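You operate a simulated robot arm through the tools that you are given. There is no shell and no other tool. Be economical: measure what you need, move in short steps, check, and stop when the job is done.

You run a simulated two-armed robot. Do the job below in one go: nothing can be reset, and whatever is moved stays where it is left.

TASK
On the top of the sample bench, fold the striped cloth in half, so that its two long edges meet.

The check looks at the end state, three seconds after you hand in, the way a careful person would. Anything else that was tipped, shoved, dropped, spilled or broken makes it a failure. Flat cloth is picked up by pressing the open fingertips on it (5 to 10 N) and closing them slowly along it; thin cloth reads only 2 to 8 mm in the jaws.

THE ROBOT
Two 7-joint arms with two-finger parallel grippers on one trunk, on a base that drives. Base frame: it is fixed to the floor where the robot stands at the start and does not move with it; the origin is under the middle of the robot, x ahead of it, y to its left, z up. Units: mm, degrees, N and s.
The left shoulder is at the start at [70, 163, 1145], the right one opposite. Places, roughly: top of the sample bench [700, -100, 900]. Payload 3.43 kg a hand.
The tool frame of a hand sits at the grasp point between the pads (the TCP): z along the fingers, y along the line on which they close. The tips reach 34 mm beyond it. Largest opening 128 mm; finger width 24, thickness 12; the body of the gripper, 48 by 130 mm, starts 96 mm behind the TCP.
Orientation is that of the tool frame in the base frame, as a unit quaternion [w, x, y, z]. With the fingers straight down and closing along the base's y, the tool's x points along the base's -x, its y along +y and its z along -z.

THE INTERFACE
- The arms move only by the tool step_arm. It takes "left_plan", "right_plan" or both (then of equal length, played together; a hand with none holds still); each is a list of rows, each an object of numbers (a shift or turn left out is 0, a gripper value left out holds the last): "grip": the opening, from 0 (shut) to 1 (fully open); "dx", "dy", "dz": the shift along the tool's x, y, z in units of 25 mm (1.0 is 25 mm); "rx", "ry", "rz": the turn, a rotation vector about the tool's x, y, z in units of 6 degrees (1.0 is 6 degrees). In form: [{"grip": .., "dx": .., "dy": .., "dz": .., "rx": .., "ry": .., "rz": ..}, ...]. A call has 1 to 10 rows; each row shifts and turns the commanded pose from where the row before left it, along the tool's axes as they then stand. A call with a number of a shift or a turn outside -1 to 1 is refused whole. Rows are played at 5 a second. More than 50 mm and 8.6 degrees between two rows, or a gripper value outside its range, and nothing of the call is played. Where a pose cannot be reached the arm comes as near as it can. A force on the tool above 40 N (or 10 N above the force at the start of the call, whichever is more), or a blocked arm, ends the call early, and 0.2 s more pass. Each finger travels about 153 mm/s and halts on what it meets, pressing with about 34 N; the grip force reading is that of the motor and also rises with nothing between the fingers. The clock runs only during rows and for 0.2 s after the last one: add rows that do not move to give the fingers time. It gives the time, the measured TCP pose, the force on the tool (base axes), the opening and the grip force at its end, in the units of the frame above (readings bear some noise), with the torque about the TCP (base axes, N m) and any sound that the robot's microphone picked up.
- Cameras (640 x 400 px; columns grow to the right, rows downward): "scene" is now at [133.8, 30.3, 1376]; the picture's right is [0.37, -0.93, -0.00], its down [-0.61, -0.24, -0.76] and it looks along [0.70, 0.28, -0.65] (base axes); focal length 228 px, centre (320, 200). "left" rides on the left gripper at [76, 11, -160] in its tool frame; the picture's right is [-0.15, 0.99, 0.00], its down [-0.88, -0.13, -0.46] and it looks along [-0.45, -0.07, 0.89] (tool axes); focal length 234 px, centre (320, 200). "right" rides on the right gripper at [76, -11, -160] in its tool frame; the picture's right is [0.15, 0.99, 0.00], its down [-0.88, 0.13, -0.46] and it looks along [-0.45, 0.07, 0.89] (tool axes); focal length 234 px, centre (320, 200). There is no depth. A picture from a camera that has moved, and an enlarged one, comes with that camera's place and axes in the base frame and with its lens. The place of the scene camera against the robot may be out by one fixed shift of up to 18 mm in any direction.
- capture(camera): a new picture of that camera. It takes no simulated time.
- slide_trunk(by): slides the trunk up (or, below 0, down) by that many mm; the arms and the scene camera ride with it, the base frame stays. It gives what a move gives, with no picture.
- base_move(legs): drives the robot by 1 to 6 legs, each [ahead, left, turn to the left] in mm, mm and degrees, along the robot's own axes; the way and the turn of a leg run together, so that a leg with both is an arc; at most 1500 mm and 180 degrees a leg. The arms and the cameras ride along, it lands a little off, and it stops where it bumps. It gives what a move gives.
- aim_head(pan, tilt): turns the head with the scene camera to pan (to the left, within 86 degrees either way) and tilt (down, from -29 to 69), counted from straight ahead of the robot. It gives what a move gives.
- inspect(camera, box): a new picture of the part [left, top, right, bottom] of that camera's present view, enlarged. It takes no simulated time.
- job_done(): hands the job in; it is judged then, once.

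Work in short steps. Places have to be worked out from the pictures, the camera data and where the tool is seen: move nearer, look again, correct. Check each grasp and each placing, and mend what went wrong. You have 120 turns and 88 pictures in all, those below and enlarged ones among them. Open the grippers and draw the arms clear of the work before you hand the job in, unless the task says otherwise.

The tools are called after ">>>" as a command line: name --argument value ..., lists and objects as JSON in quotes. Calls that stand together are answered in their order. step_arm: Moves the arms, as the interface text tells. Its arguments: {"type":"object","properties":{"left_plan":{"type":"array"},"right_plan":{"type":"array"}},"required":[]} The other tools are called the same way: slide_trunk (by) slides the trunk up or down; base_move (legs) drives the base; aim_head (pan, tilt) turns the head that bears the scene camera; capture (camera) takes a picture; inspect (camera, box) takes an enlarged picture of a part of a camera's view; job_done () hands the job in.

At the start:

```text
time: 0.0
left_ee_pos: [651.1, 158.1, 1047.7]
left_orientation: [0.0, 0.0, 1.0, 0.0]
left_ft_force: [-0.3, -0.5, -0.1]
left_moment: [0.01, 0.0, -0.04]
left_width: 127.7
left_finger_force: 0.0
right_ee_pos: [676.3, -299.2, 1069.3]
right_orientation: [0.0, 0.001, 1.0, 0.0]
right_ft_force: [0.3, -0.5, 0.5]
right_moment: [0.01, -0.01, -0.01]
right_width: 128.1
right_finger_force: 0.1
trunk travel left (down, up): [-625.0, 315.0]
robot x, y, heading: [-1.3, 0.3, -0.2]
head pan, tilt: [21.5, 40.8]
```

scene: 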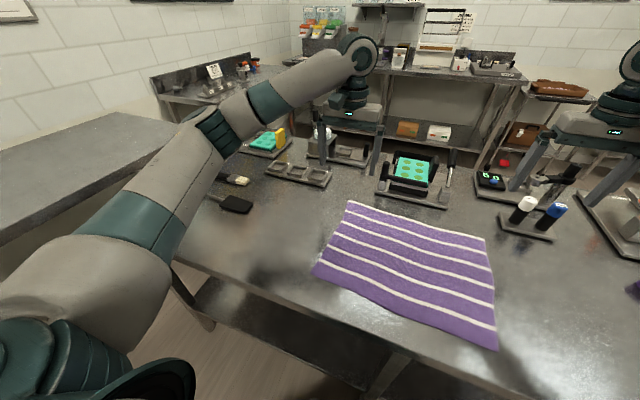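
right: 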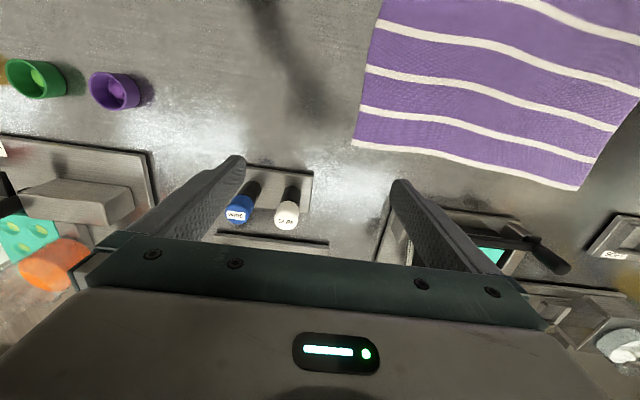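
left: 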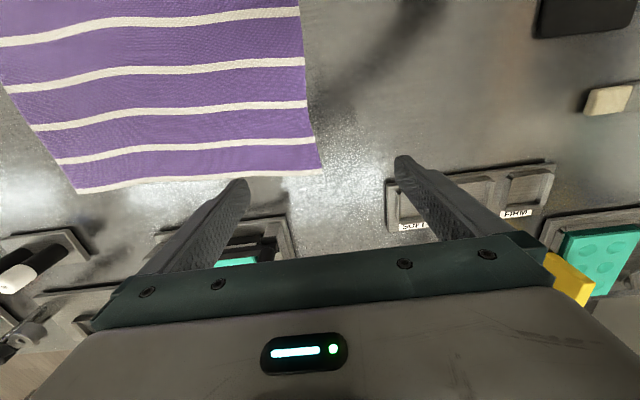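

The cameras agree on a bench top at z≈866. The cloth is about 400 (y) by 300 (x): far edge at x≈690, near edge at x≈395, with the left end near y≈150 and the right end near y≈-240. I'll back off a little so both near corners are comfortably in reach, and aim the head at the cloth.

>>> base_move --legs '[[-80, 0, 0]]'

>>> aim_head --pan -3 --tilt 42

>>> capture --camera "scene"

```text
time: 1.1
left_ee_pos: [571.7, 158.6, 1047.8]
left_orientation: [-0.001, -0.001, 1.0, 0.001]
left_ft_force: [0.1, -0.4, -0.7]
left_moment: [0.0, 0.01, -0.02]
left_width: 128.0
left_finger_force: 0.0
right_ee_pos: [597.9, -298.4, 1069.0]
right_orientation: [0.0, 0.001, 1.0, 0.0]
right_ft_force: [-0.8, 0.2, 1.2]
right_moment: [0.0, -0.03, 0.01]
right_width: 128.1
right_finger_force: 0.0
trunk travel left (down, up): [-625.0, 315.0]
robot x, y, heading: [-79.0, -3.3, 0.2]
head pan, tilt: [21.5, 40.8]
```

```text
time: 1.9
left_ee_pos: [573.6, 158.2, 1047.9]
left_orientation: [-0.001, -0.001, 1.0, 0.0]
left_ft_force: [0.1, -1.0, 0.4]
left_moment: [0.0, 0.03, -0.04]
left_width: 128.2
left_finger_force: 0.1
right_ee_pos: [597.7, -297.9, 1069.6]
right_orientation: [0.0, -0.001, 1.0, 0.0]
right_ft_force: [-0.6, -0.2, 0.6]
right_moment: [-0.01, -0.01, -0.02]
right_width: 127.9
right_finger_force: 0.0
trunk travel left (down, up): [-625.0, 315.0]
robot x, y, heading: [-80.4, 0.0, -0.0]
head pan, tilt: [-3.0, 42.0]
```

```text
84 pictures are left
camera scene: at [60.8, -5.0, 1374.2], right [-0.05, -1.0, 0.0], down [-0.67, 0.03, -0.74], along [0.74, -0.04, -0.67], focal length 228 px, centre (320, 200)
```

scene: 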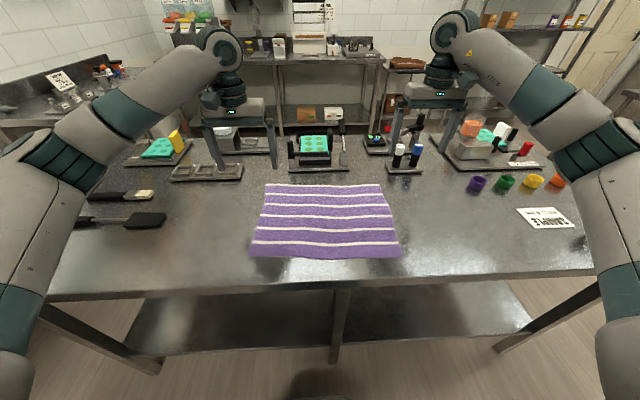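

The near corners look to be at about NL (406,154) and NR (378,-225). I'll bring both hands above them for close wrist views.

>>> step_arm --left_plan '[{"dx": 0.76, "dy": -0.16, "dz": 0.27}, {"dx": 0.76, "dy": -0.16, "dz": 0.27}, {"dx": 0.76, "dy": -0.16, "dz": 0.27}, {"dx": 0.76, "dy": -0.16, "dz": 0.27}, {"dx": 0.76, "dy": -0.16, "dz": 0.27}, {"dx": 0.76, "dy": -0.16, "dz": 0.27}, {"dx": 0.76, "dy": -0.16, "dz": 0.27}, {}]' --right_plan '[{"dx": 0.9, "dy": 0.56, "dz": 0.4}, {"dx": 0.9, "dy": 0.56, "dz": 0.4}, {"dx": 0.9, "dy": 0.56, "dz": 0.4}, {"dx": 0.9, "dy": 0.56, "dz": 0.4}, {"dx": 0.9, "dy": 0.56, "dz": 0.4}, {"dx": 0.9, "dy": 0.56, "dz": 0.4}, {"dx": 0.9, "dy": 0.56, "dz": 0.4}, {}]'

>>> capture --camera "left"

>>> capture --camera "right"

```text
time: 3.7
left_ee_pos: [440.6, 130.5, 1000.0]
left_orientation: [0.0, -0.001, 1.0, 0.0]
left_ft_force: [-0.1, 0.5, -0.5]
left_moment: [0.03, 0.02, 0.0]
left_width: 127.9
left_finger_force: 0.1
right_ee_pos: [440.1, -198.7, 998.1]
right_orientation: [0.0, 0.0, 1.0, 0.0]
right_ft_force: [0.2, 0.1, -0.8]
right_moment: [0.01, 0.02, 0.02]
right_width: 127.9
right_finger_force: 0.0
trunk travel left (down, up): [-625.0, 315.0]
robot x, y, heading: [-81.8, 1.5, -0.1]
head pan, tilt: [-3.0, 42.0]
```

```text
83 pictures are left
camera left: at [364.1, 140.5, 1160.4], right [0.14, 0.99, 0.0], down [0.88, -0.13, 0.46], along [0.45, -0.07, -0.89], focal length 234 px, centre (320, 200)
```

left: 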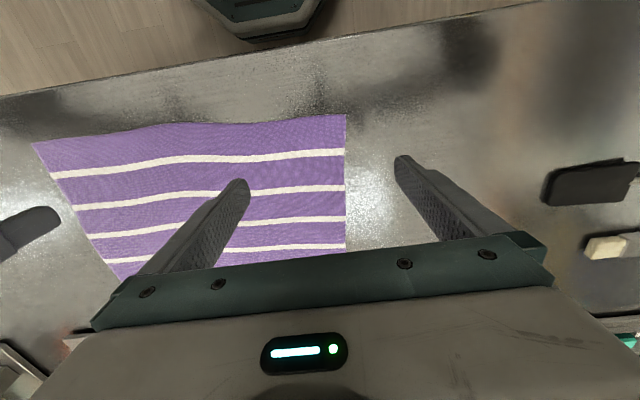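

```text
82 pictures are left
camera right: at [364.3, -211.3, 1158.6], right [-0.15, 0.99, 0.0], down [0.88, 0.13, 0.46], along [0.45, 0.07, -0.89], focal length 234 px, centre (320, 200)
```

right: 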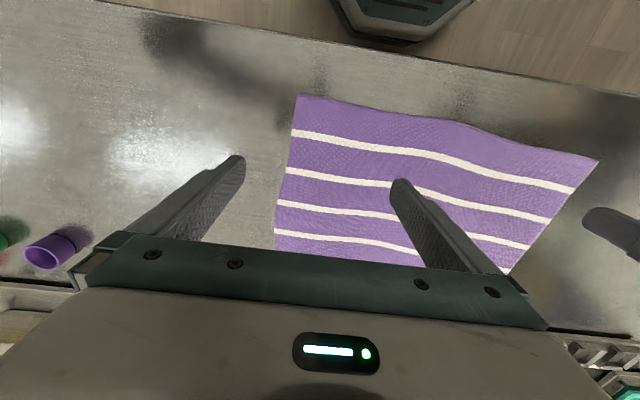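

The near corners measure NL ≈ (404,163) and NR ≈ (382,-231). I'll narrow the jaws to about 36 mm, stop 15 mm above the near edge just inside each corner, and look.

>>> step_arm --left_plan '[{"grip": 0.28, "dx": 0.316, "dy": 0.025, "dz": 0.85}, {"dx": 0.316, "dy": 0.025, "dz": 0.85}, {"dx": 0.316, "dy": 0.025, "dz": 0.85}, {"dx": 0.316, "dy": 0.025, "dz": 0.85}, {}]' --right_plan '[{"grip": 0.28, "dx": 0.49, "dy": -0.023, "dz": 0.83}, {"dx": 0.49, "dy": -0.023, "dz": 0.83}, {"dx": 0.49, "dy": -0.023, "dz": 0.83}, {"dx": 0.49, "dy": -0.023, "dz": 0.83}, {}]'

>>> capture --camera "left"

>>> capture --camera "right"

```text
time: 4.9
left_ee_pos: [408.9, 133.5, 914.9]
left_orientation: [0.0, -0.001, 1.0, 0.001]
left_ft_force: [0.5, 0.6, -0.5]
left_moment: [0.0, 0.0, 0.01]
left_width: 35.8
left_finger_force: 0.1
right_ee_pos: [390.7, -201.5, 915.4]
right_orientation: [0.0, 0.0, 1.0, 0.0]
right_ft_force: [-0.2, 0.0, 0.8]
right_moment: [0.0, -0.03, -0.01]
right_width: 35.8
right_finger_force: 0.0
trunk travel left (down, up): [-625.0, 315.0]
robot x, y, heading: [-75.4, -2.6, -0.1]
head pan, tilt: [-3.0, 42.0]
```

```text
81 pictures are left
camera left: at [332.6, 143.6, 1075.8], right [0.15, 0.99, 0.0], down [0.88, -0.13, 0.46], along [0.45, -0.07, -0.89], focal length 234 px, centre (320, 200)
```

left: 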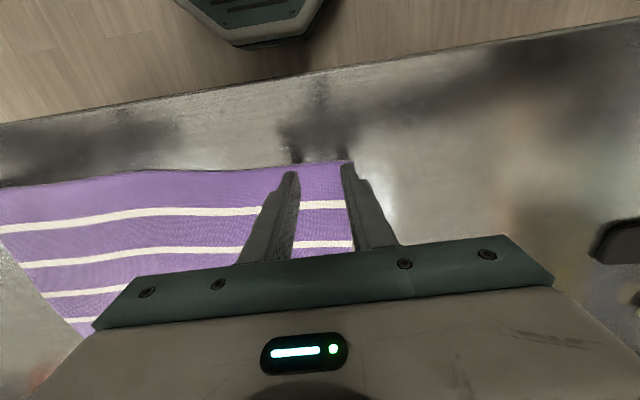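

```text
80 pictures are left
camera right: at [315.3, -213.4, 1075.5], right [-0.15, 0.99, 0.0], down [0.88, 0.13, 0.46], along [0.45, 0.07, -0.89], focal length 234 px, centre (320, 200)
```

right: 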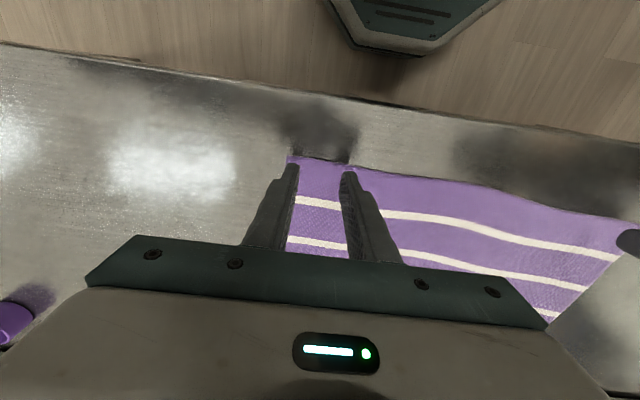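

The fingertips straddle the near edge just inside the corners, as planned. I'll shift inward about 7 mm and lower to near contact.

>>> step_arm --left_plan '[{"dy": -0.28, "dx": -0.08}, {"dz": 0.3}, {"dz": 0.2}, {}]' --right_plan '[{"dy": 0.28, "dx": -0.08}, {"dz": 0.3}, {"dz": 0.2}, {}]'

```text
time: 5.9
left_ee_pos: [410.7, 126.8, 902.6]
left_orientation: [-0.001, -0.001, 1.0, -0.001]
left_ft_force: [-0.3, -0.2, 1.2]
left_moment: [-0.02, 0.0, 0.03]
left_width: 35.9
left_finger_force: 0.0
right_ee_pos: [393.9, -195.5, 904.5]
right_orientation: [0.0, 0.0, 1.0, 0.0]
right_ft_force: [0.3, 0.8, 0.7]
right_moment: [-0.01, 0.01, 0.02]
right_width: 35.7
right_finger_force: 0.0
trunk travel left (down, up): [-625.0, 315.0]
robot x, y, heading: [-82.1, 2.7, -0.1]
head pan, tilt: [-3.0, 42.0]
```

No contact yet, so I'm lowering in ~1.5 mm steps.

>>> step_arm --left_plan '[{"dz": 0.06}, {"dz": 0.03}, {}]' --right_plan '[{"dz": 0.08}, {"dz": 0.06}, {}]'

```text
time: 6.7
left_ee_pos: [409.7, 125.9, 900.3]
left_orientation: [0.0, -0.001, 1.0, 0.0]
left_ft_force: [0.5, -0.3, -0.8]
left_moment: [0.0, -0.01, -0.01]
left_width: 35.8
left_finger_force: 0.1
right_ee_pos: [392.8, -194.8, 900.5]
right_orientation: [0.0, -0.001, 1.0, 0.0]
right_ft_force: [-0.7, 0.8, -0.2]
right_moment: [0.03, 0.02, 0.01]
right_width: 36.0
right_finger_force: 0.0
trunk travel left (down, up): [-625.0, 315.0]
robot x, y, heading: [-79.3, -1.7, 0.0]
head pan, tilt: [-3.0, 42.0]
```

>>> step_arm --left_plan '[{"dz": 0.05}, {"dz": 0.03}, {}]' --right_plan '[{"dz": 0.05}, {"dz": 0.03}, {}]'

```text
time: 7.5
left_ee_pos: [410.7, 125.5, 898.9]
left_orientation: [0.0, -0.001, 1.0, 0.0]
left_ft_force: [0.0, 0.4, 0.1]
left_moment: [-0.01, 0.0, 0.0]
left_width: 35.6
left_finger_force: 0.1
right_ee_pos: [395.2, -195.6, 898.5]
right_orientation: [0.0, 0.0, 1.0, -0.001]
right_ft_force: [-0.2, -0.9, -1.0]
right_moment: [-0.02, 0.02, -0.03]
right_width: 35.9
right_finger_force: 0.0
trunk travel left (down, up): [-625.0, 315.0]
robot x, y, heading: [-79.5, 2.0, 0.1]
head pan, tilt: [-3.0, 42.0]
```

Still no load on either hand, so I'll keep lowering in small steps.

>>> step_arm --left_plan '[{"dz": 0.05}, {"dz": 0.05}, {}]' --right_plan '[{"dz": 0.05}, {"dz": 0.05}, {}]'

```text
time: 8.3
left_ee_pos: [409.4, 126.1, 896.1]
left_orientation: [0.0, -0.001, 1.0, 0.0]
left_ft_force: [-1.1, 0.1, -0.1]
left_moment: [0.03, 0.03, 0.0]
left_width: 35.6
left_finger_force: 0.0
right_ee_pos: [394.4, -195.1, 894.8]
right_orientation: [0.0, -0.001, 1.0, 0.0]
right_ft_force: [0.2, -0.9, 4.3]
right_moment: [-0.03, -0.03, -0.01]
right_width: 35.9
right_finger_force: 0.1
trunk travel left (down, up): [-625.0, 315.0]
robot x, y, heading: [-77.6, 0.6, 0.2]
head pan, tilt: [-3.0, 42.0]
```

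The right hand is touching at 4.3 N; the left isn't yet.

>>> step_arm --left_plan '[{"dz": 0.04}, {"dz": 0.02}, {}]' --right_plan '[{"dz": 0.01}, {"dz": 0.01}, {}]'

```text
time: 9.1
left_ee_pos: [409.8, 126.1, 896.2]
left_orientation: [0.0, 0.0, 1.0, 0.0]
left_ft_force: [0.0, -0.2, 6.7]
left_moment: [0.07, -0.1, 0.0]
left_width: 35.7
left_finger_force: 0.1
right_ee_pos: [392.9, -194.8, 896.4]
right_orientation: [0.001, 0.0, 1.0, 0.0]
right_ft_force: [1.7, -0.6, 8.2]
right_moment: [-0.03, -0.04, 0.0]
right_width: 35.7
right_finger_force: 0.1
trunk travel left (down, up): [-625.0, 315.0]
robot x, y, heading: [-78.7, 0.5, 0.0]
head pan, tilt: [-3.0, 42.0]
```

Both hands press at 7–8 N. Now I'll close slowly along the cloth.

>>> step_arm --left_plan '[{"grip": 0.25}, {"grip": 0.22}, {"grip": 0.19}, {"grip": 0.16}, {"grip": 0.13}, {"grip": 0.1}, {"grip": 0.07}, {"grip": 0.04}, {"grip": 0.0}, {}]' --right_plan '[{"grip": 0.25}, {"grip": 0.22}, {"grip": 0.19}, {"grip": 0.16}, {"grip": 0.13}, {"grip": 0.1}, {"grip": 0.07}, {"grip": 0.04}, {"grip": 0.0}, {}]'

>>> capture --camera "left"

>>> capture --camera "right"

```text
time: 11.3
left_ee_pos: [408.8, 126.3, 894.9]
left_orientation: [0.001, 0.0, 1.0, 0.0]
left_ft_force: [-0.8, 0.4, 10.4]
left_moment: [0.04, -0.06, 0.03]
left_width: 0.0
left_finger_force: 33.0
right_ee_pos: [392.4, -194.2, 895.3]
right_orientation: [0.001, 0.001, 1.0, 0.0]
right_ft_force: [1.2, 0.4, 7.5]
right_moment: [0.02, 0.03, -0.01]
right_width: 0.1
right_finger_force: 33.2
trunk travel left (down, up): [-625.0, 315.0]
robot x, y, heading: [-77.2, -2.1, -0.1]
head pan, tilt: [-3.0, 42.0]
```

```text
79 pictures are left
camera left: at [332.8, 135.9, 1055.7], right [0.15, 0.99, 0.0], down [0.88, -0.13, 0.46], along [0.45, -0.07, -0.89], focal length 234 px, centre (320, 200)
```

left: 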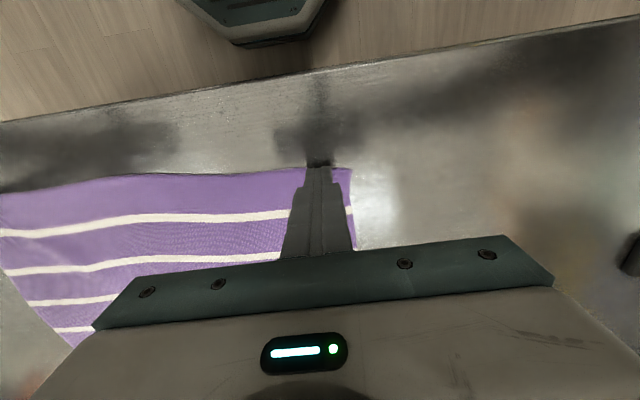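

```text
78 pictures are left
camera right: at [316.4, -206.9, 1055.5], right [-0.15, 0.99, 0.0], down [0.88, 0.13, 0.46], along [0.45, 0.07, -0.89], focal length 234 px, centre (320, 200)
```

right: 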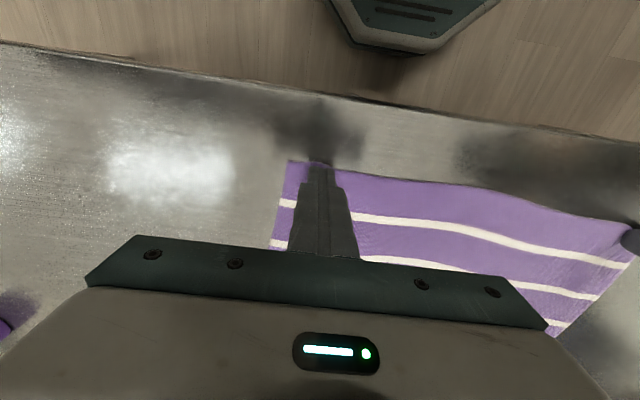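

The jaws closed to 0 mm, so the cloth slipped out, though both corners did shift about 8 mm inward. I'll lift slightly, open wider (~48 mm), shift inward, and press a bit harder with a slower close.

>>> step_arm --left_plan '[{"dz": -0.4}, {"grip": 0.38, "dy": -0.4, "dx": -0.12}, {}, {"dz": 0.25}, {"dz": 0.08}, {}]' --right_plan '[{"dz": -0.4}, {"grip": 0.38, "dy": 0.26, "dx": -0.12}, {}, {"dz": 0.25}, {"dz": 0.08}, {}]'

>>> inspect --camera "left" --box '[220, 120, 420, 245]'

>>> inspect --camera "right" --box '[220, 120, 420, 245]'

```text
time: 12.7
left_ee_pos: [413.5, 115.4, 896.6]
left_orientation: [0.0, -0.001, 1.0, -0.001]
left_ft_force: [-0.2, -0.4, -0.8]
left_moment: [0.0, 0.0, -0.03]
left_width: 48.7
left_finger_force: 0.0
right_ee_pos: [396.6, -188.7, 898.3]
right_orientation: [0.0, 0.0, 1.0, 0.0]
right_ft_force: [0.0, 0.0, -0.5]
right_moment: [-0.04, 0.03, -0.05]
right_width: 48.7
right_finger_force: 0.1
trunk travel left (down, up): [-625.0, 315.0]
robot x, y, heading: [-74.7, -2.2, 0.0]
head pan, tilt: [-3.0, 42.0]
```

```text
3.20 times, centred on (320, 182) of left
camera zoom: at [337.5, 125.7, 1056.9], right [0.15, 0.99, 0.0], down [0.88, -0.13, 0.46], along [0.45, -0.07, -0.89], focal length 749 px, centre (320, 256)
```

zoom: 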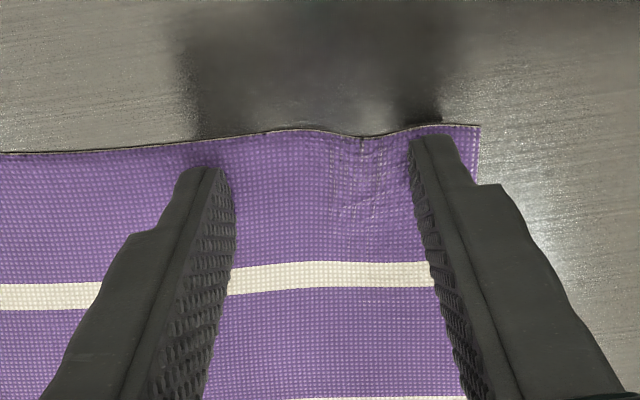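

```text
3.20 times, centred on (320, 182) of right
camera zoom: at [320.5, -201.0, 1056.3], right [-0.15, 0.99, 0.0], down [0.88, 0.13, 0.46], along [0.45, 0.07, -0.89], focal length 749 px, centre (320, 256)
```

zoom: 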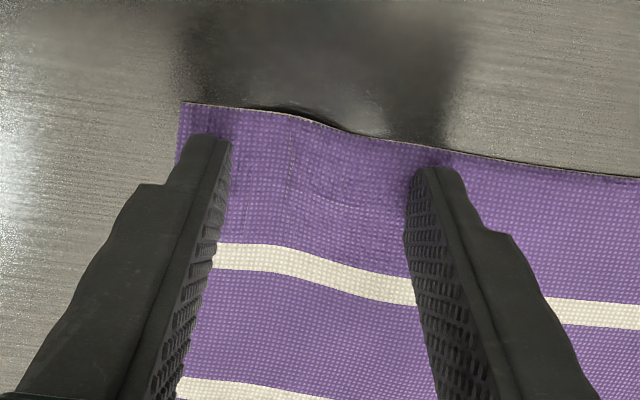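

A slight ridge is left from the first try, and both fingertips now sit fully on cloth. I'll press to about 8–10 N.

>>> step_arm --left_plan '[{"dz": 0.06}, {"dz": 0.03}, {}]' --right_plan '[{"dz": 0.08}, {"dz": 0.04}, {}]'

```text
time: 13.5
left_ee_pos: [413.0, 115.9, 895.7]
left_orientation: [0.001, -0.001, 1.0, -0.001]
left_ft_force: [1.2, -0.7, 6.9]
left_moment: [0.02, -0.04, 0.03]
left_width: 48.5
left_finger_force: 0.1
right_ee_pos: [397.1, -189.1, 896.8]
right_orientation: [0.001, 0.0, 1.0, 0.0]
right_ft_force: [2.6, -0.3, 14.2]
right_moment: [-0.1, -0.09, 0.03]
right_width: 48.7
right_finger_force: 0.0
trunk travel left (down, up): [-625.0, 315.0]
robot x, y, heading: [-78.0, 1.9, 0.2]
head pan, tilt: [-3.0, 42.0]
```

Right is a bit firm at 14 N, so I'll ease it and start a slow close at about 13 mm/s.

>>> step_arm --left_plan '[{"dz": 0.01}, {"grip": 0.36}, {"grip": 0.34}, {"grip": 0.32}, {"grip": 0.3}, {"grip": 0.28}, {"grip": 0.26}, {"grip": 0.24}, {"grip": 0.22}, {"grip": 0.2}]' --right_plan '[{"dz": -0.02}, {"grip": 0.36}, {"grip": 0.34}, {"grip": 0.32}, {"grip": 0.3}, {"grip": 0.28}, {"grip": 0.26}, {"grip": 0.24}, {"grip": 0.22}, {"grip": 0.2}]'

>>> inspect --camera "left" --box '[220, 120, 420, 245]'

>>> inspect --camera "right" --box '[220, 120, 420, 245]'

```text
time: 15.7
left_ee_pos: [411.3, 116.1, 895.7]
left_orientation: [0.001, -0.001, 1.0, 0.0]
left_ft_force: [-0.5, -1.5, 15.0]
left_moment: [-0.04, 0.01, 0.01]
left_width: 25.1
left_finger_force: 0.0
right_ee_pos: [395.2, -190.6, 896.3]
right_orientation: [0.001, 0.001, 1.0, 0.0]
right_ft_force: [-0.2, 1.1, 13.5]
right_moment: [0.13, -0.03, -0.01]
right_width: 25.4
right_finger_force: 0.0
trunk travel left (down, up): [-625.0, 315.0]
robot x, y, heading: [-76.0, 2.9, -0.1]
head pan, tilt: [-3.0, 42.0]
```

```text
3.20 times, centred on (320, 182) of left
camera zoom: at [335.5, 125.6, 1055.6], right [0.15, 0.99, 0.0], down [0.88, -0.13, 0.46], along [0.45, -0.07, -0.89], focal length 749 px, centre (320, 256)
```

zoom: 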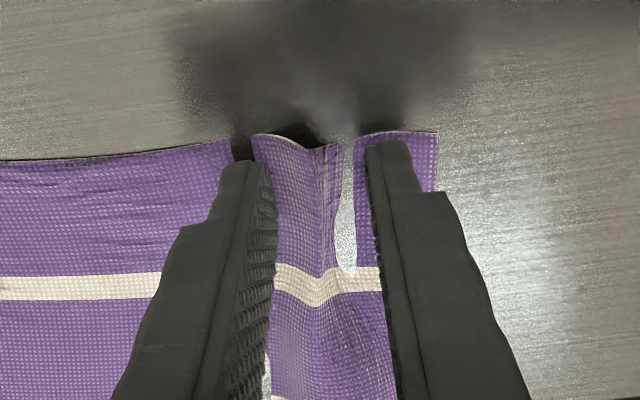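

```text
3.20 times, centred on (320, 182) of right
camera zoom: at [318.5, -201.3, 1055.5], right [-0.15, 0.99, 0.0], down [0.88, 0.13, 0.46], along [0.45, 0.07, -0.89], focal length 749 px, centre (320, 256)
```

zoom: 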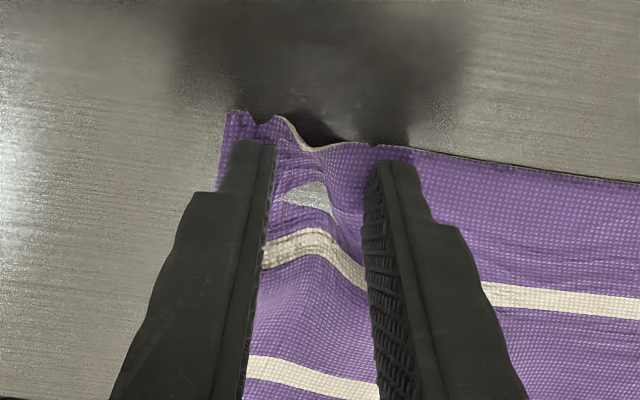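

A ridge is bunching up between the fingers on both sides. I'll ease the pressure slightly and finish closing.

>>> step_arm --left_plan '[{"grip": 0.18, "dz": -0.02}, {"grip": 0.16}, {"grip": 0.14}, {"grip": 0.12}, {"grip": 0.1}, {"grip": 0.08}, {"grip": 0.06}, {"grip": 0.04}, {"grip": 0.02}, {"grip": 0.0}]' --right_plan '[{"grip": 0.18, "dz": -0.02}, {"grip": 0.16}, {"grip": 0.14}, {"grip": 0.12}, {"grip": 0.1}, {"grip": 0.08}, {"grip": 0.06}, {"grip": 0.04}, {"grip": 0.02}, {"grip": 0.0}]'

>>> inspect --camera "left" --box '[220, 120, 420, 245]'

>>> inspect --camera "right" --box '[220, 120, 420, 245]'

```text
time: 17.9
left_ee_pos: [411.6, 114.5, 895.9]
left_orientation: [0.001, 0.0, 1.0, -0.002]
left_ft_force: [-0.8, -24.5, 10.3]
left_moment: [-0.85, 0.03, 0.07]
left_width: 2.7
left_finger_force: 33.9
right_ee_pos: [394.2, -188.2, 895.5]
right_orientation: [0.001, -0.001, 1.0, 0.001]
right_ft_force: [0.5, 22.5, 11.7]
right_moment: [0.82, -0.01, -0.02]
right_width: 2.1
right_finger_force: 33.9
trunk travel left (down, up): [-625.0, 315.0]
robot x, y, heading: [-79.2, 0.9, -0.1]
head pan, tilt: [-3.0, 42.0]
```

```text
3.20 times, centred on (320, 182) of left
camera zoom: at [335.7, 125.3, 1055.7], right [0.15, 0.99, 0.0], down [0.88, -0.13, 0.46], along [0.45, -0.07, -0.89], focal length 749 px, centre (320, 256)
```

zoom: 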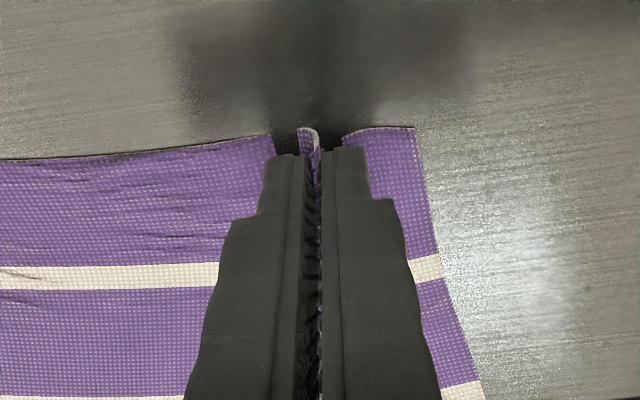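

```text
3.20 times, centred on (320, 182) of right
camera zoom: at [319.0, -200.4, 1055.8], right [-0.15, 0.99, 0.0], down [0.88, 0.13, 0.46], along [0.45, 0.07, -0.89], focal length 749 px, centre (320, 256)
```

zoom: 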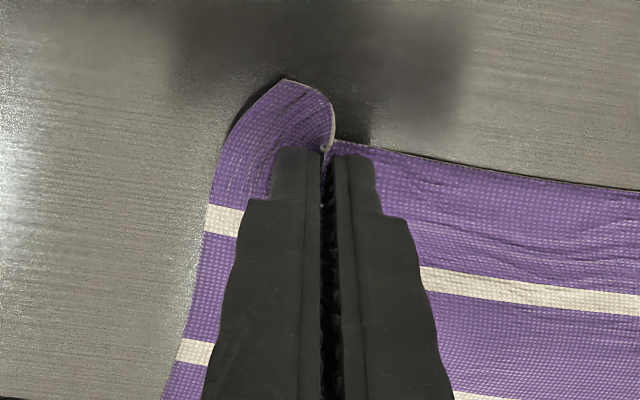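

Both hands hold cloth (2.7 and 2.1 mm). But folding from this edge with fingers pointing down would leave the hem tucked under. Bringing the far edge toward me lets the hands tilt naturally through the fold, so I'll spread the jaws again while pressing, which undoes the ridge, then lift off and regrasp at the far edge.

>>> step_arm --left_plan '[{"grip": 0.04}, {"grip": 0.08}, {"grip": 0.12}, {"grip": 0.17}, {"grip": 0.22}, {"grip": 0.27}, {"grip": 0.32}, {"grip": 0.38}, {"grip": 0.42}, {"dz": -0.8}]' --right_plan '[{"grip": 0.04}, {"grip": 0.08}, {"grip": 0.12}, {"grip": 0.17}, {"grip": 0.22}, {"grip": 0.27}, {"grip": 0.32}, {"grip": 0.38}, {"grip": 0.42}, {"dz": -0.8}]'

>>> step_arm --left_plan '[{"dz": -1}, {"dz": -1}, {"dz": -1}, {}]' --right_plan '[{"dz": -1}, {"dz": -1}, {"dz": -1}, {}]'

>>> capture --camera "scene"

>>> capture --camera "left"

>>> capture --camera "right"

```text
time: 20.1
left_ee_pos: [412.5, 114.9, 914.1]
left_orientation: [0.001, -0.001, 1.0, 0.0]
left_ft_force: [0.1, 0.5, -0.2]
left_moment: [-0.01, 0.0, -0.01]
left_width: 53.5
left_finger_force: 0.0
right_ee_pos: [395.0, -188.4, 914.1]
right_orientation: [-0.001, 0.0, 1.0, 0.0]
right_ft_force: [-0.2, 0.3, 0.1]
right_moment: [0.0, -0.03, -0.01]
right_width: 54.1
right_finger_force: 0.0
trunk travel left (down, up): [-625.0, 315.0]
robot x, y, heading: [-79.8, -0.6, 0.0]
head pan, tilt: [-3.0, 42.0]
```

```text
time: 21.1
left_ee_pos: [414.2, 114.1, 989.6]
left_orientation: [0.0, 0.0, 1.0, 0.0]
left_ft_force: [-0.4, 0.2, 0.6]
left_moment: [0.03, 0.01, -0.01]
left_width: 53.4
left_finger_force: 0.1
right_ee_pos: [395.3, -189.6, 990.3]
right_orientation: [0.0, 0.0, 1.0, 0.0]
right_ft_force: [0.3, -0.1, -0.2]
right_moment: [-0.03, 0.02, -0.01]
right_width: 54.0
right_finger_force: 0.1
trunk travel left (down, up): [-625.0, 315.0]
robot x, y, heading: [-78.7, -0.2, -0.0]
head pan, tilt: [-3.0, 42.0]
```

```text
71 pictures are left
camera scene: at [60.3, -5.0, 1374.2], right [-0.05, -1.0, 0.0], down [-0.67, 0.04, -0.74], along [0.74, -0.04, -0.67], focal length 228 px, centre (320, 200)
```

scene: 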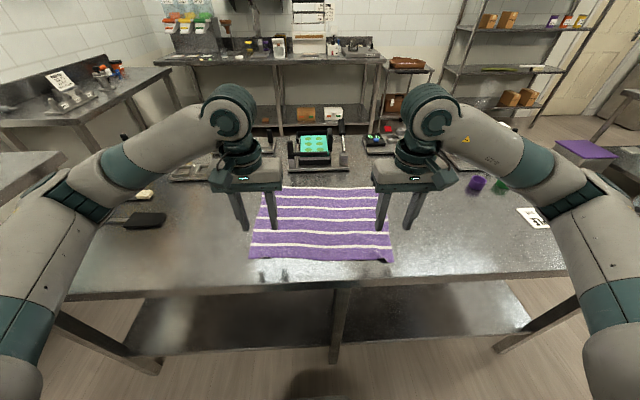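

```text
70 pictures are left
camera left: at [337.7, 124.7, 1149.7], right [0.15, 0.99, 0.0], down [0.88, -0.13, 0.45], along [0.45, -0.07, -0.89], focal length 234 px, centre (320, 200)
```

left: 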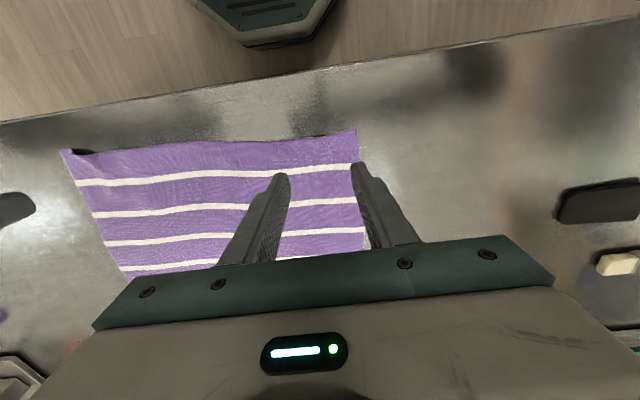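

```text
69 pictures are left
camera right: at [320.6, -200.7, 1150.4], right [-0.15, 0.99, 0.0], down [0.88, 0.13, 0.46], along [0.45, 0.07, -0.89], focal length 234 px, centre (320, 200)
```

right: 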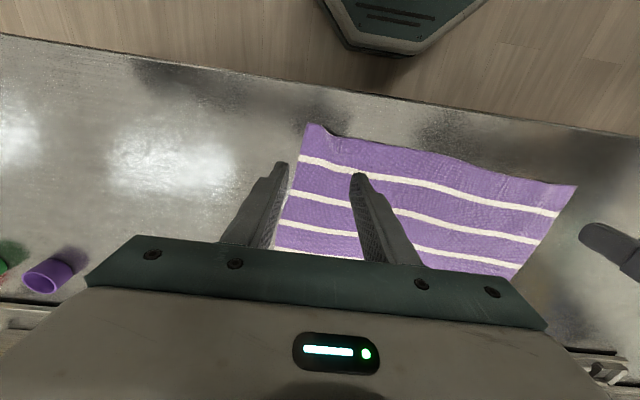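

The cloth is back nearly flat, except the near-right corner has crept to about (368,-207) from (382,-231). I'll press closed right fingertips on it and slide it gently back outward; first I descend.

>>> step_arm --right_plan '[{"grip": 0, "dx": 0.4, "dy": -0.1, "dz": 0.9}, {"dz": 0.9}, {"dz": 0.9}, {"dz": 0.9}, {"dz": 0.08}, {}]'

>>> inspect --camera "right" --box '[200, 110, 440, 260]'

```text
time: 22.5
left_ee_pos: [414.6, 113.9, 989.3]
left_orientation: [0.0, -0.002, 1.0, 0.001]
left_ft_force: [0.1, -0.1, -0.3]
left_moment: [-0.03, -0.02, 0.03]
left_width: 54.0
left_finger_force: 0.1
right_ee_pos: [387.1, -191.8, 896.5]
right_orientation: [0.0, 0.0, 1.0, 0.001]
right_ft_force: [0.0, -0.5, 0.9]
right_moment: [0.02, 0.0, 0.02]
right_width: 0.0
right_finger_force: 33.1
trunk travel left (down, up): [-625.0, 315.0]
robot x, y, heading: [-80.2, -2.0, -0.2]
head pan, tilt: [-3.0, 42.0]
```

```text
2.67 times, centred on (320, 185) of right
camera zoom: at [310.4, -203.6, 1057.8], right [-0.15, 0.99, 0.0], down [0.88, 0.13, 0.46], along [0.45, 0.07, -0.89], focal length 624 px, centre (320, 240)
```

zoom: 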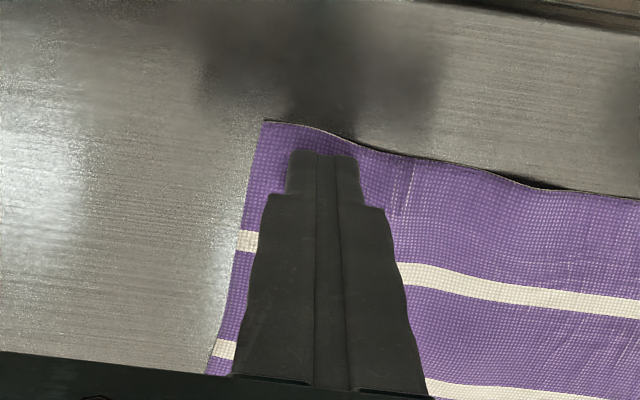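

I'll press lightly, then drag about 18 mm outward and a little forward.

>>> step_arm --right_plan '[{"dz": 0.07}, {"dz": 0.03}, {}, {"dy": -0.15, "dx": -0.08}, {"dy": -0.15, "dx": -0.08}, {"dy": -0.15, "dx": -0.08}, {"dy": -0.15, "dx": -0.08}, {"dy": -0.15, "dx": -0.08}, {}]'

>>> inspect --camera "right" --box '[200, 110, 440, 260]'

```text
time: 24.5
left_ee_pos: [412.7, 114.5, 989.5]
left_orientation: [0.0, 0.0, 1.0, 0.0]
left_ft_force: [0.2, 0.1, -0.4]
left_moment: [0.0, -0.02, 0.04]
left_width: 53.9
left_finger_force: 0.2
right_ee_pos: [397.2, -210.1, 895.7]
right_orientation: [0.0, 0.0, 1.0, 0.0]
right_ft_force: [-0.7, 1.8, 7.0]
right_moment: [0.0, 0.03, -0.03]
right_width: 0.4
right_finger_force: 33.3
trunk travel left (down, up): [-625.0, 315.0]
robot x, y, heading: [-79.1, -1.5, 0.3]
head pan, tilt: [-3.0, 42.0]
```

```text
2.67 times, centred on (320, 185) of right
camera zoom: at [320.3, -221.5, 1055.5], right [-0.15, 0.99, 0.0], down [0.88, 0.13, 0.46], along [0.45, 0.07, -0.89], focal length 624 px, centre (320, 240)
```

zoom: 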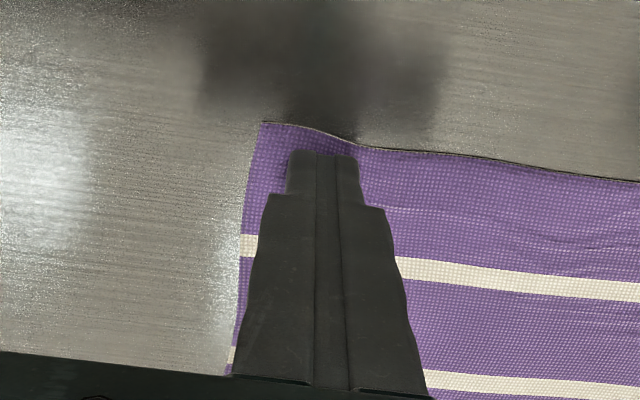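

The corner slid back to about (380,-230) and the edge is straight. I'll lift the right hand and send both toward the far edge.

>>> step_arm --left_plan '[{}, {}, {}, {}, {"dx": -1}, {"dx": -1}, {"dx": -1}, {"dx": -1}, {"dx": -1}]' --right_plan '[{"dz": -0.95}, {"dz": -0.95}, {"dz": -0.95}, {"dz": -0.9}, {"dx": -1, "grip": 0.42}, {"dx": -1}, {"dx": -1}, {"dx": -1}, {"dx": -1}]'

>>> step_arm --left_plan '[{"dx": -1}, {"dx": -1}, {"dx": -1}, {"dx": -1}, {}]' --right_plan '[{"dx": -1}, {"dx": -1}, {"dx": -1}, {"dx": -1}, {}]'

>>> capture --camera "left"

>>> capture --camera "right"

```text
time: 26.5
left_ee_pos: [539.0, 115.9, 988.9]
left_orientation: [-0.001, 0.0, 1.0, 0.0]
left_ft_force: [0.5, 0.2, -0.1]
left_moment: [0.02, 0.0, 0.01]
left_width: 54.2
left_finger_force: 0.0
right_ee_pos: [523.1, -211.8, 987.1]
right_orientation: [-0.001, 0.0, 1.0, -0.001]
right_ft_force: [-0.1, -0.1, 0.7]
right_moment: [-0.03, 0.02, 0.01]
right_width: 53.5
right_finger_force: 0.2
trunk travel left (down, up): [-625.0, 315.0]
robot x, y, heading: [-77.5, -0.4, 0.1]
head pan, tilt: [-3.0, 42.0]
```

```text
time: 27.7
left_ee_pos: [638.8, 116.4, 990.8]
left_orientation: [0.0, -0.001, 1.0, 0.001]
left_ft_force: [-0.2, -0.5, -0.3]
left_moment: [-0.01, -0.04, 0.01]
left_width: 54.0
left_finger_force: 0.1
right_ee_pos: [620.3, -210.6, 989.3]
right_orientation: [0.0, 0.001, 1.0, 0.0]
right_ft_force: [-0.7, -0.7, -0.7]
right_moment: [0.02, -0.04, 0.0]
right_width: 53.8
right_finger_force: 0.0
trunk travel left (down, up): [-625.0, 315.0]
robot x, y, heading: [-79.3, -0.7, -0.0]
head pan, tilt: [-3.0, 42.0]
```

```text
66 pictures are left
camera left: at [562.3, 126.0, 1150.7], right [0.15, 0.99, 0.0], down [0.88, -0.13, 0.46], along [0.45, -0.07, -0.89], focal length 234 px, centre (320, 200)
```

left: 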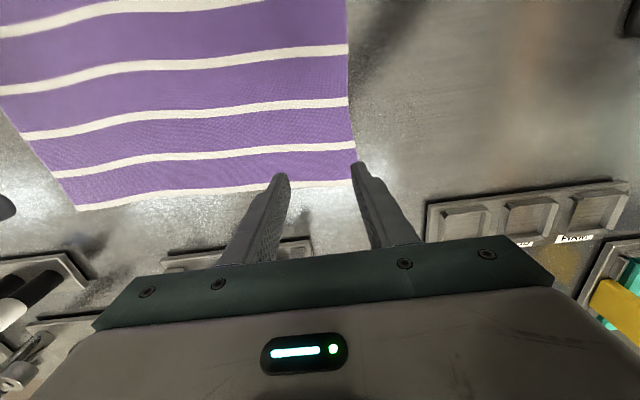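

```text
65 pictures are left
camera right: at [545.2, -222.4, 1149.2], right [-0.15, 0.99, 0.0], down [0.88, 0.13, 0.46], along [0.45, 0.07, -0.89], focal length 234 px, centre (320, 200)
```

right: 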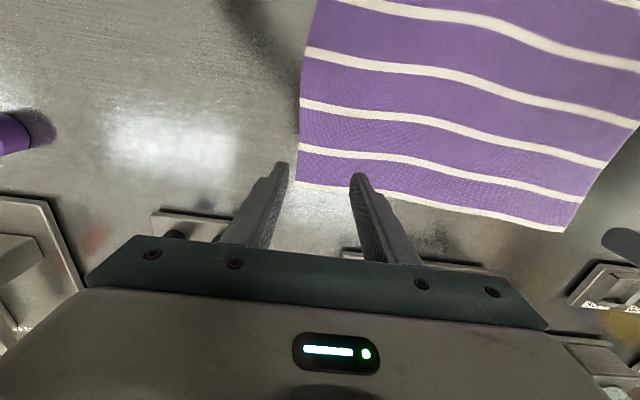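

The far corners are at FL ≈ (687,158) and FR ≈ (671,-237). I'll lower both hands just above the far edge, pads about 38 mm inside the corners.

>>> step_arm --left_plan '[{"grip": 0.38, "dx": -0.433, "dy": 0.035, "dz": 0.86}, {"dx": -0.433, "dy": 0.035, "dz": 0.86}, {"dx": -0.433, "dy": 0.035, "dz": 0.86}, {"dx": -0.433, "dy": 0.035, "dz": 0.86}, {}]' --right_plan '[{"grip": 0.38, "dx": -0.477, "dy": 0.115, "dz": 0.84}, {"dx": -0.477, "dy": 0.115, "dz": 0.84}, {"dx": -0.477, "dy": 0.115, "dz": 0.84}, {"dx": -0.477, "dy": 0.115, "dz": 0.84}, {}]'

>>> inspect --camera "left" --box '[200, 110, 440, 260]'

>>> inspect --camera "right" --box '[200, 110, 440, 260]'

```text
time: 28.9
left_ee_pos: [681.8, 120.9, 903.9]
left_orientation: [-0.001, -0.001, 1.0, 0.0]
left_ft_force: [0.2, 0.7, 0.0]
left_moment: [0.0, 0.0, 0.01]
left_width: 48.7
left_finger_force: 0.0
right_ee_pos: [669.2, -199.5, 906.1]
right_orientation: [0.0, 0.0, 1.0, 0.001]
right_ft_force: [-0.6, -0.1, 0.9]
right_moment: [-0.01, -0.01, -0.03]
right_width: 48.8
right_finger_force: 0.1
trunk travel left (down, up): [-625.0, 315.0]
robot x, y, heading: [-81.0, -4.4, -0.1]
head pan, tilt: [-3.0, 42.0]
```

```text
2.67 times, centred on (320, 185) of left
camera zoom: at [605.4, 129.8, 1064.3], right [0.15, 0.99, 0.0], down [0.88, -0.13, 0.46], along [0.45, -0.07, -0.89], focal length 624 px, centre (320, 240)
```

zoom: 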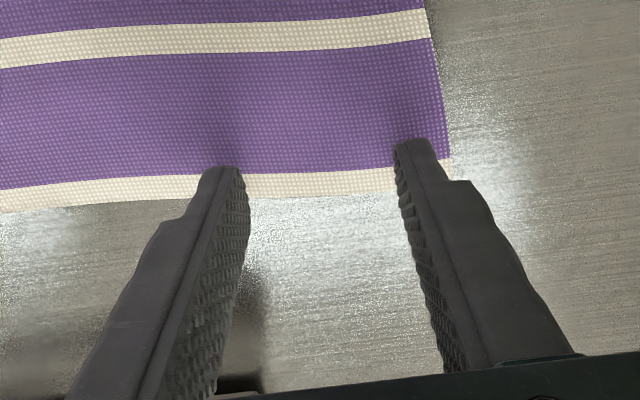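

```text
2.67 times, centred on (320, 185) of right
camera zoom: at [593.0, -210.3, 1065.2], right [-0.15, 0.99, 0.0], down [0.88, 0.13, 0.46], along [0.45, 0.07, -0.89], focal length 624 px, centre (320, 240)
```

zoom: 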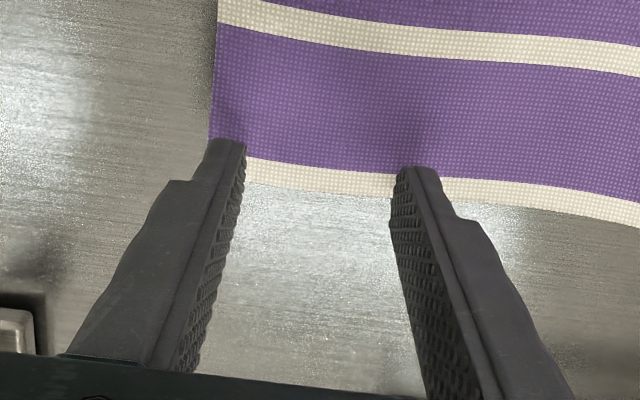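

Pads sit on the far white hem. I'll shift both 4 mm outward over the edge, the right one also 4 mm inward, then lower to contact.

>>> step_arm --left_plan '[{"dx": -0.15}, {"dz": 0.2}, {"dz": 0.12}, {}]' --right_plan '[{"dx": -0.15, "dy": 0.15}, {"dz": 0.25}, {"dz": 0.13}, {}]'

```text
time: 29.9
left_ee_pos: [684.7, 118.5, 895.0]
left_orientation: [0.0, 0.0, 1.0, -0.001]
left_ft_force: [0.1, -0.2, 2.0]
left_moment: [0.02, 0.03, -0.02]
left_width: 48.5
left_finger_force: 0.1
right_ee_pos: [673.8, -195.1, 894.9]
right_orientation: [0.0, -0.001, 1.0, 0.0]
right_ft_force: [-0.1, 0.4, 1.6]
right_moment: [0.01, -0.03, -0.02]
right_width: 48.9
right_finger_force: 0.1
trunk travel left (down, up): [-625.0, 315.0]
robot x, y, heading: [-77.5, 1.1, -0.2]
head pan, tilt: [-3.0, 42.0]
```

Light contact at about 2 N on each hand. I'll press a little more.

>>> step_arm --left_plan '[{"dz": 0.04}, {"dz": 0.03}, {}]' --right_plan '[{"dz": 0.04}, {"dz": 0.03}, {}]'

```text
time: 30.7
left_ee_pos: [684.8, 119.3, 895.3]
left_orientation: [0.001, -0.001, 1.0, -0.001]
left_ft_force: [1.8, -0.8, 6.9]
left_moment: [0.05, -0.01, -0.01]
left_width: 48.5
left_finger_force: 0.0
right_ee_pos: [672.3, -194.0, 895.2]
right_orientation: [0.001, 0.0, 1.0, 0.0]
right_ft_force: [1.9, 0.2, 8.6]
right_moment: [-0.02, 0.01, -0.02]
right_width: 48.6
right_finger_force: 0.1
trunk travel left (down, up): [-625.0, 315.0]
robot x, y, heading: [-79.8, 0.3, -0.0]
head pan, tilt: [-3.0, 42.0]
```

7–9 N on both. Closing slowly.

>>> step_arm --left_plan '[{"grip": 0.36}, {"grip": 0.34}, {"grip": 0.32}, {"grip": 0.3}, {"grip": 0.28}, {"grip": 0.26}, {"grip": 0.24}, {"grip": 0.22}, {"grip": 0.2}, {"grip": 0.18}]' --right_plan '[{"grip": 0.36}, {"grip": 0.34}, {"grip": 0.32}, {"grip": 0.3}, {"grip": 0.28}, {"grip": 0.26}, {"grip": 0.24}, {"grip": 0.22}, {"grip": 0.2}, {"grip": 0.18}]'

>>> step_arm --left_plan '[{"grip": 0.16}, {"grip": 0.14}, {"grip": 0.12}, {"grip": 0.1}, {"grip": 0.08}, {"grip": 0.06}, {"grip": 0.04}, {"grip": 0.02}, {"grip": 0.0}, {}]' --right_plan '[{"grip": 0.16}, {"grip": 0.14}, {"grip": 0.12}, {"grip": 0.1}, {"grip": 0.08}, {"grip": 0.06}, {"grip": 0.04}, {"grip": 0.02}, {"grip": 0.0}, {}]'

>>> inspect --camera "left" --box '[200, 110, 440, 260]'

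>>> inspect --camera "right" --box '[200, 110, 440, 260]'

```text
time: 32.9
left_ee_pos: [684.1, 118.2, 895.6]
left_orientation: [0.001, -0.001, 1.0, 0.0]
left_ft_force: [0.1, 0.2, 12.1]
left_moment: [0.0, 0.06, 0.03]
left_width: 23.1
left_finger_force: 0.0
right_ee_pos: [671.7, -194.3, 894.6]
right_orientation: [0.0, -0.001, 1.0, 0.0]
right_ft_force: [0.1, 0.4, 9.9]
right_moment: [0.04, 0.06, -0.03]
right_width: 22.3
right_finger_force: 0.1
trunk travel left (down, up): [-625.0, 315.0]
robot x, y, heading: [-80.9, 1.6, 0.0]
head pan, tilt: [-3.0, 42.0]
```

```text
time: 35.1
left_ee_pos: [683.6, 119.2, 895.3]
left_orientation: [0.0, 0.0, 1.0, 0.0]
left_ft_force: [-0.2, -0.4, 12.8]
left_moment: [-0.04, 0.1, 0.0]
left_width: 0.0
left_finger_force: 33.1
right_ee_pos: [671.3, -194.1, 895.8]
right_orientation: [0.001, 0.0, 1.0, 0.0]
right_ft_force: [0.2, 1.3, 8.4]
right_moment: [0.06, 0.04, -0.02]
right_width: 2.4
right_finger_force: 34.0
trunk travel left (down, up): [-625.0, 315.0]
robot x, y, heading: [-79.2, 1.3, -0.0]
head pan, tilt: [-3.0, 42.0]
```

```text
2.67 times, centred on (320, 185) of left
camera zoom: at [607.3, 129.7, 1055.6], right [0.15, 0.99, 0.0], down [0.88, -0.13, 0.46], along [0.45, -0.07, -0.89], focal length 624 px, centre (320, 240)
```

zoom: 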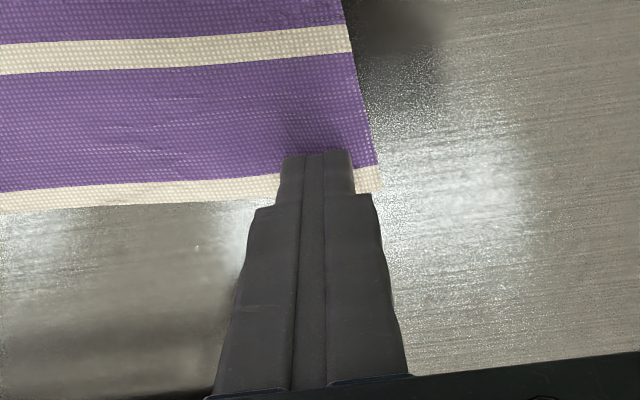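

```text
2.67 times, centred on (320, 185) of right
camera zoom: at [595.0, -206.8, 1055.3], right [-0.15, 0.99, 0.0], down [0.88, 0.13, 0.46], along [0.45, 0.07, -0.89], focal length 624 px, centre (320, 240)
```

zoom: 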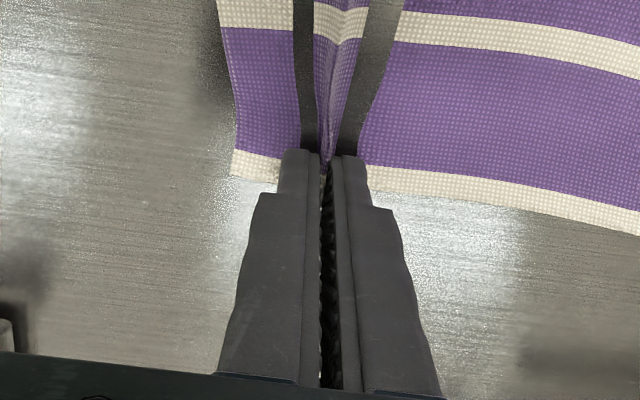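

The right hand has hold (2.4 mm), but the left slipped out and its corner crept about 20 mm inward. I'll slide the cloth back with the closed left tips, then lift, open and retry slightly deeper.

>>> step_arm --left_plan '[{"dy": 0.15}, {"dy": 0.15}, {"dy": 0.15}, {"dy": 0.15}, {"dy": 0.15}, {}, {"dz": -0.5}, {"grip": 0.42, "dy": -0.85, "dx": 0.14}, {}]'

>>> inspect --camera "left" --box '[200, 110, 440, 260]'

```text
time: 37.1
left_ee_pos: [681.4, 118.2, 908.1]
left_orientation: [0.0, -0.001, 1.0, -0.001]
left_ft_force: [-0.4, 0.4, -0.3]
left_moment: [-0.01, 0.0, 0.01]
left_width: 53.7
left_finger_force: 0.0
right_ee_pos: [671.0, -195.3, 896.5]
right_orientation: [0.001, 0.001, 1.0, 0.0]
right_ft_force: [-0.6, -1.8, 15.4]
right_moment: [0.0, 0.14, 0.0]
right_width: 2.2
right_finger_force: 33.8
trunk travel left (down, up): [-625.0, 315.0]
robot x, y, heading: [-76.0, -0.1, -0.1]
head pan, tilt: [-3.0, 42.0]
```

```text
2.67 times, centred on (320, 185) of left
camera zoom: at [603.9, 128.5, 1068.0], right [0.14, 0.99, 0.0], down [0.88, -0.13, 0.46], along [0.45, -0.07, -0.89], focal length 624 px, centre (320, 240)
```

zoom: 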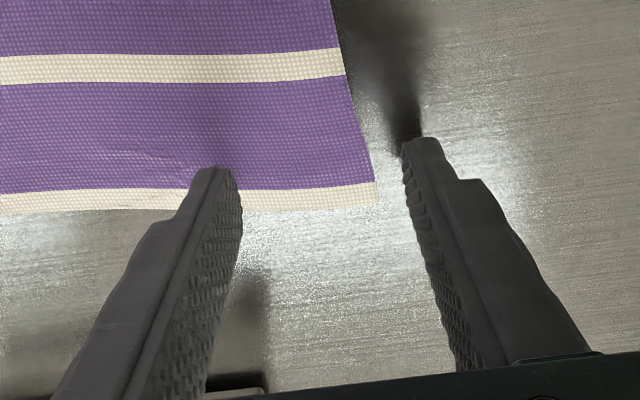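

The corner stayed at about (697,135), edge x≈694. I'll re-centre the left jaws at y≈96, x≈687 and press again.

>>> step_arm --left_plan '[{"dy": -0.9, "dx": -0.2}, {"dz": 0.3}, {"dz": 0.2}, {"dz": 0.04}, {}]'

```text
time: 38.3
left_ee_pos: [684.7, 94.5, 896.0]
left_orientation: [0.002, 0.0, 1.0, 0.0]
left_ft_force: [2.3, 1.1, 12.7]
left_moment: [0.12, 0.01, -0.04]
left_width: 53.9
left_finger_force: 0.1
right_ee_pos: [671.6, -194.1, 894.8]
right_orientation: [0.001, 0.001, 1.0, 0.0]
right_ft_force: [2.4, 0.0, 12.1]
right_moment: [-0.03, -0.01, 0.03]
right_width: 2.4
right_finger_force: 33.9
trunk travel left (down, up): [-625.0, 315.0]
robot x, y, heading: [-78.1, 1.4, -0.0]
head pan, tilt: [-3.0, 42.0]
```

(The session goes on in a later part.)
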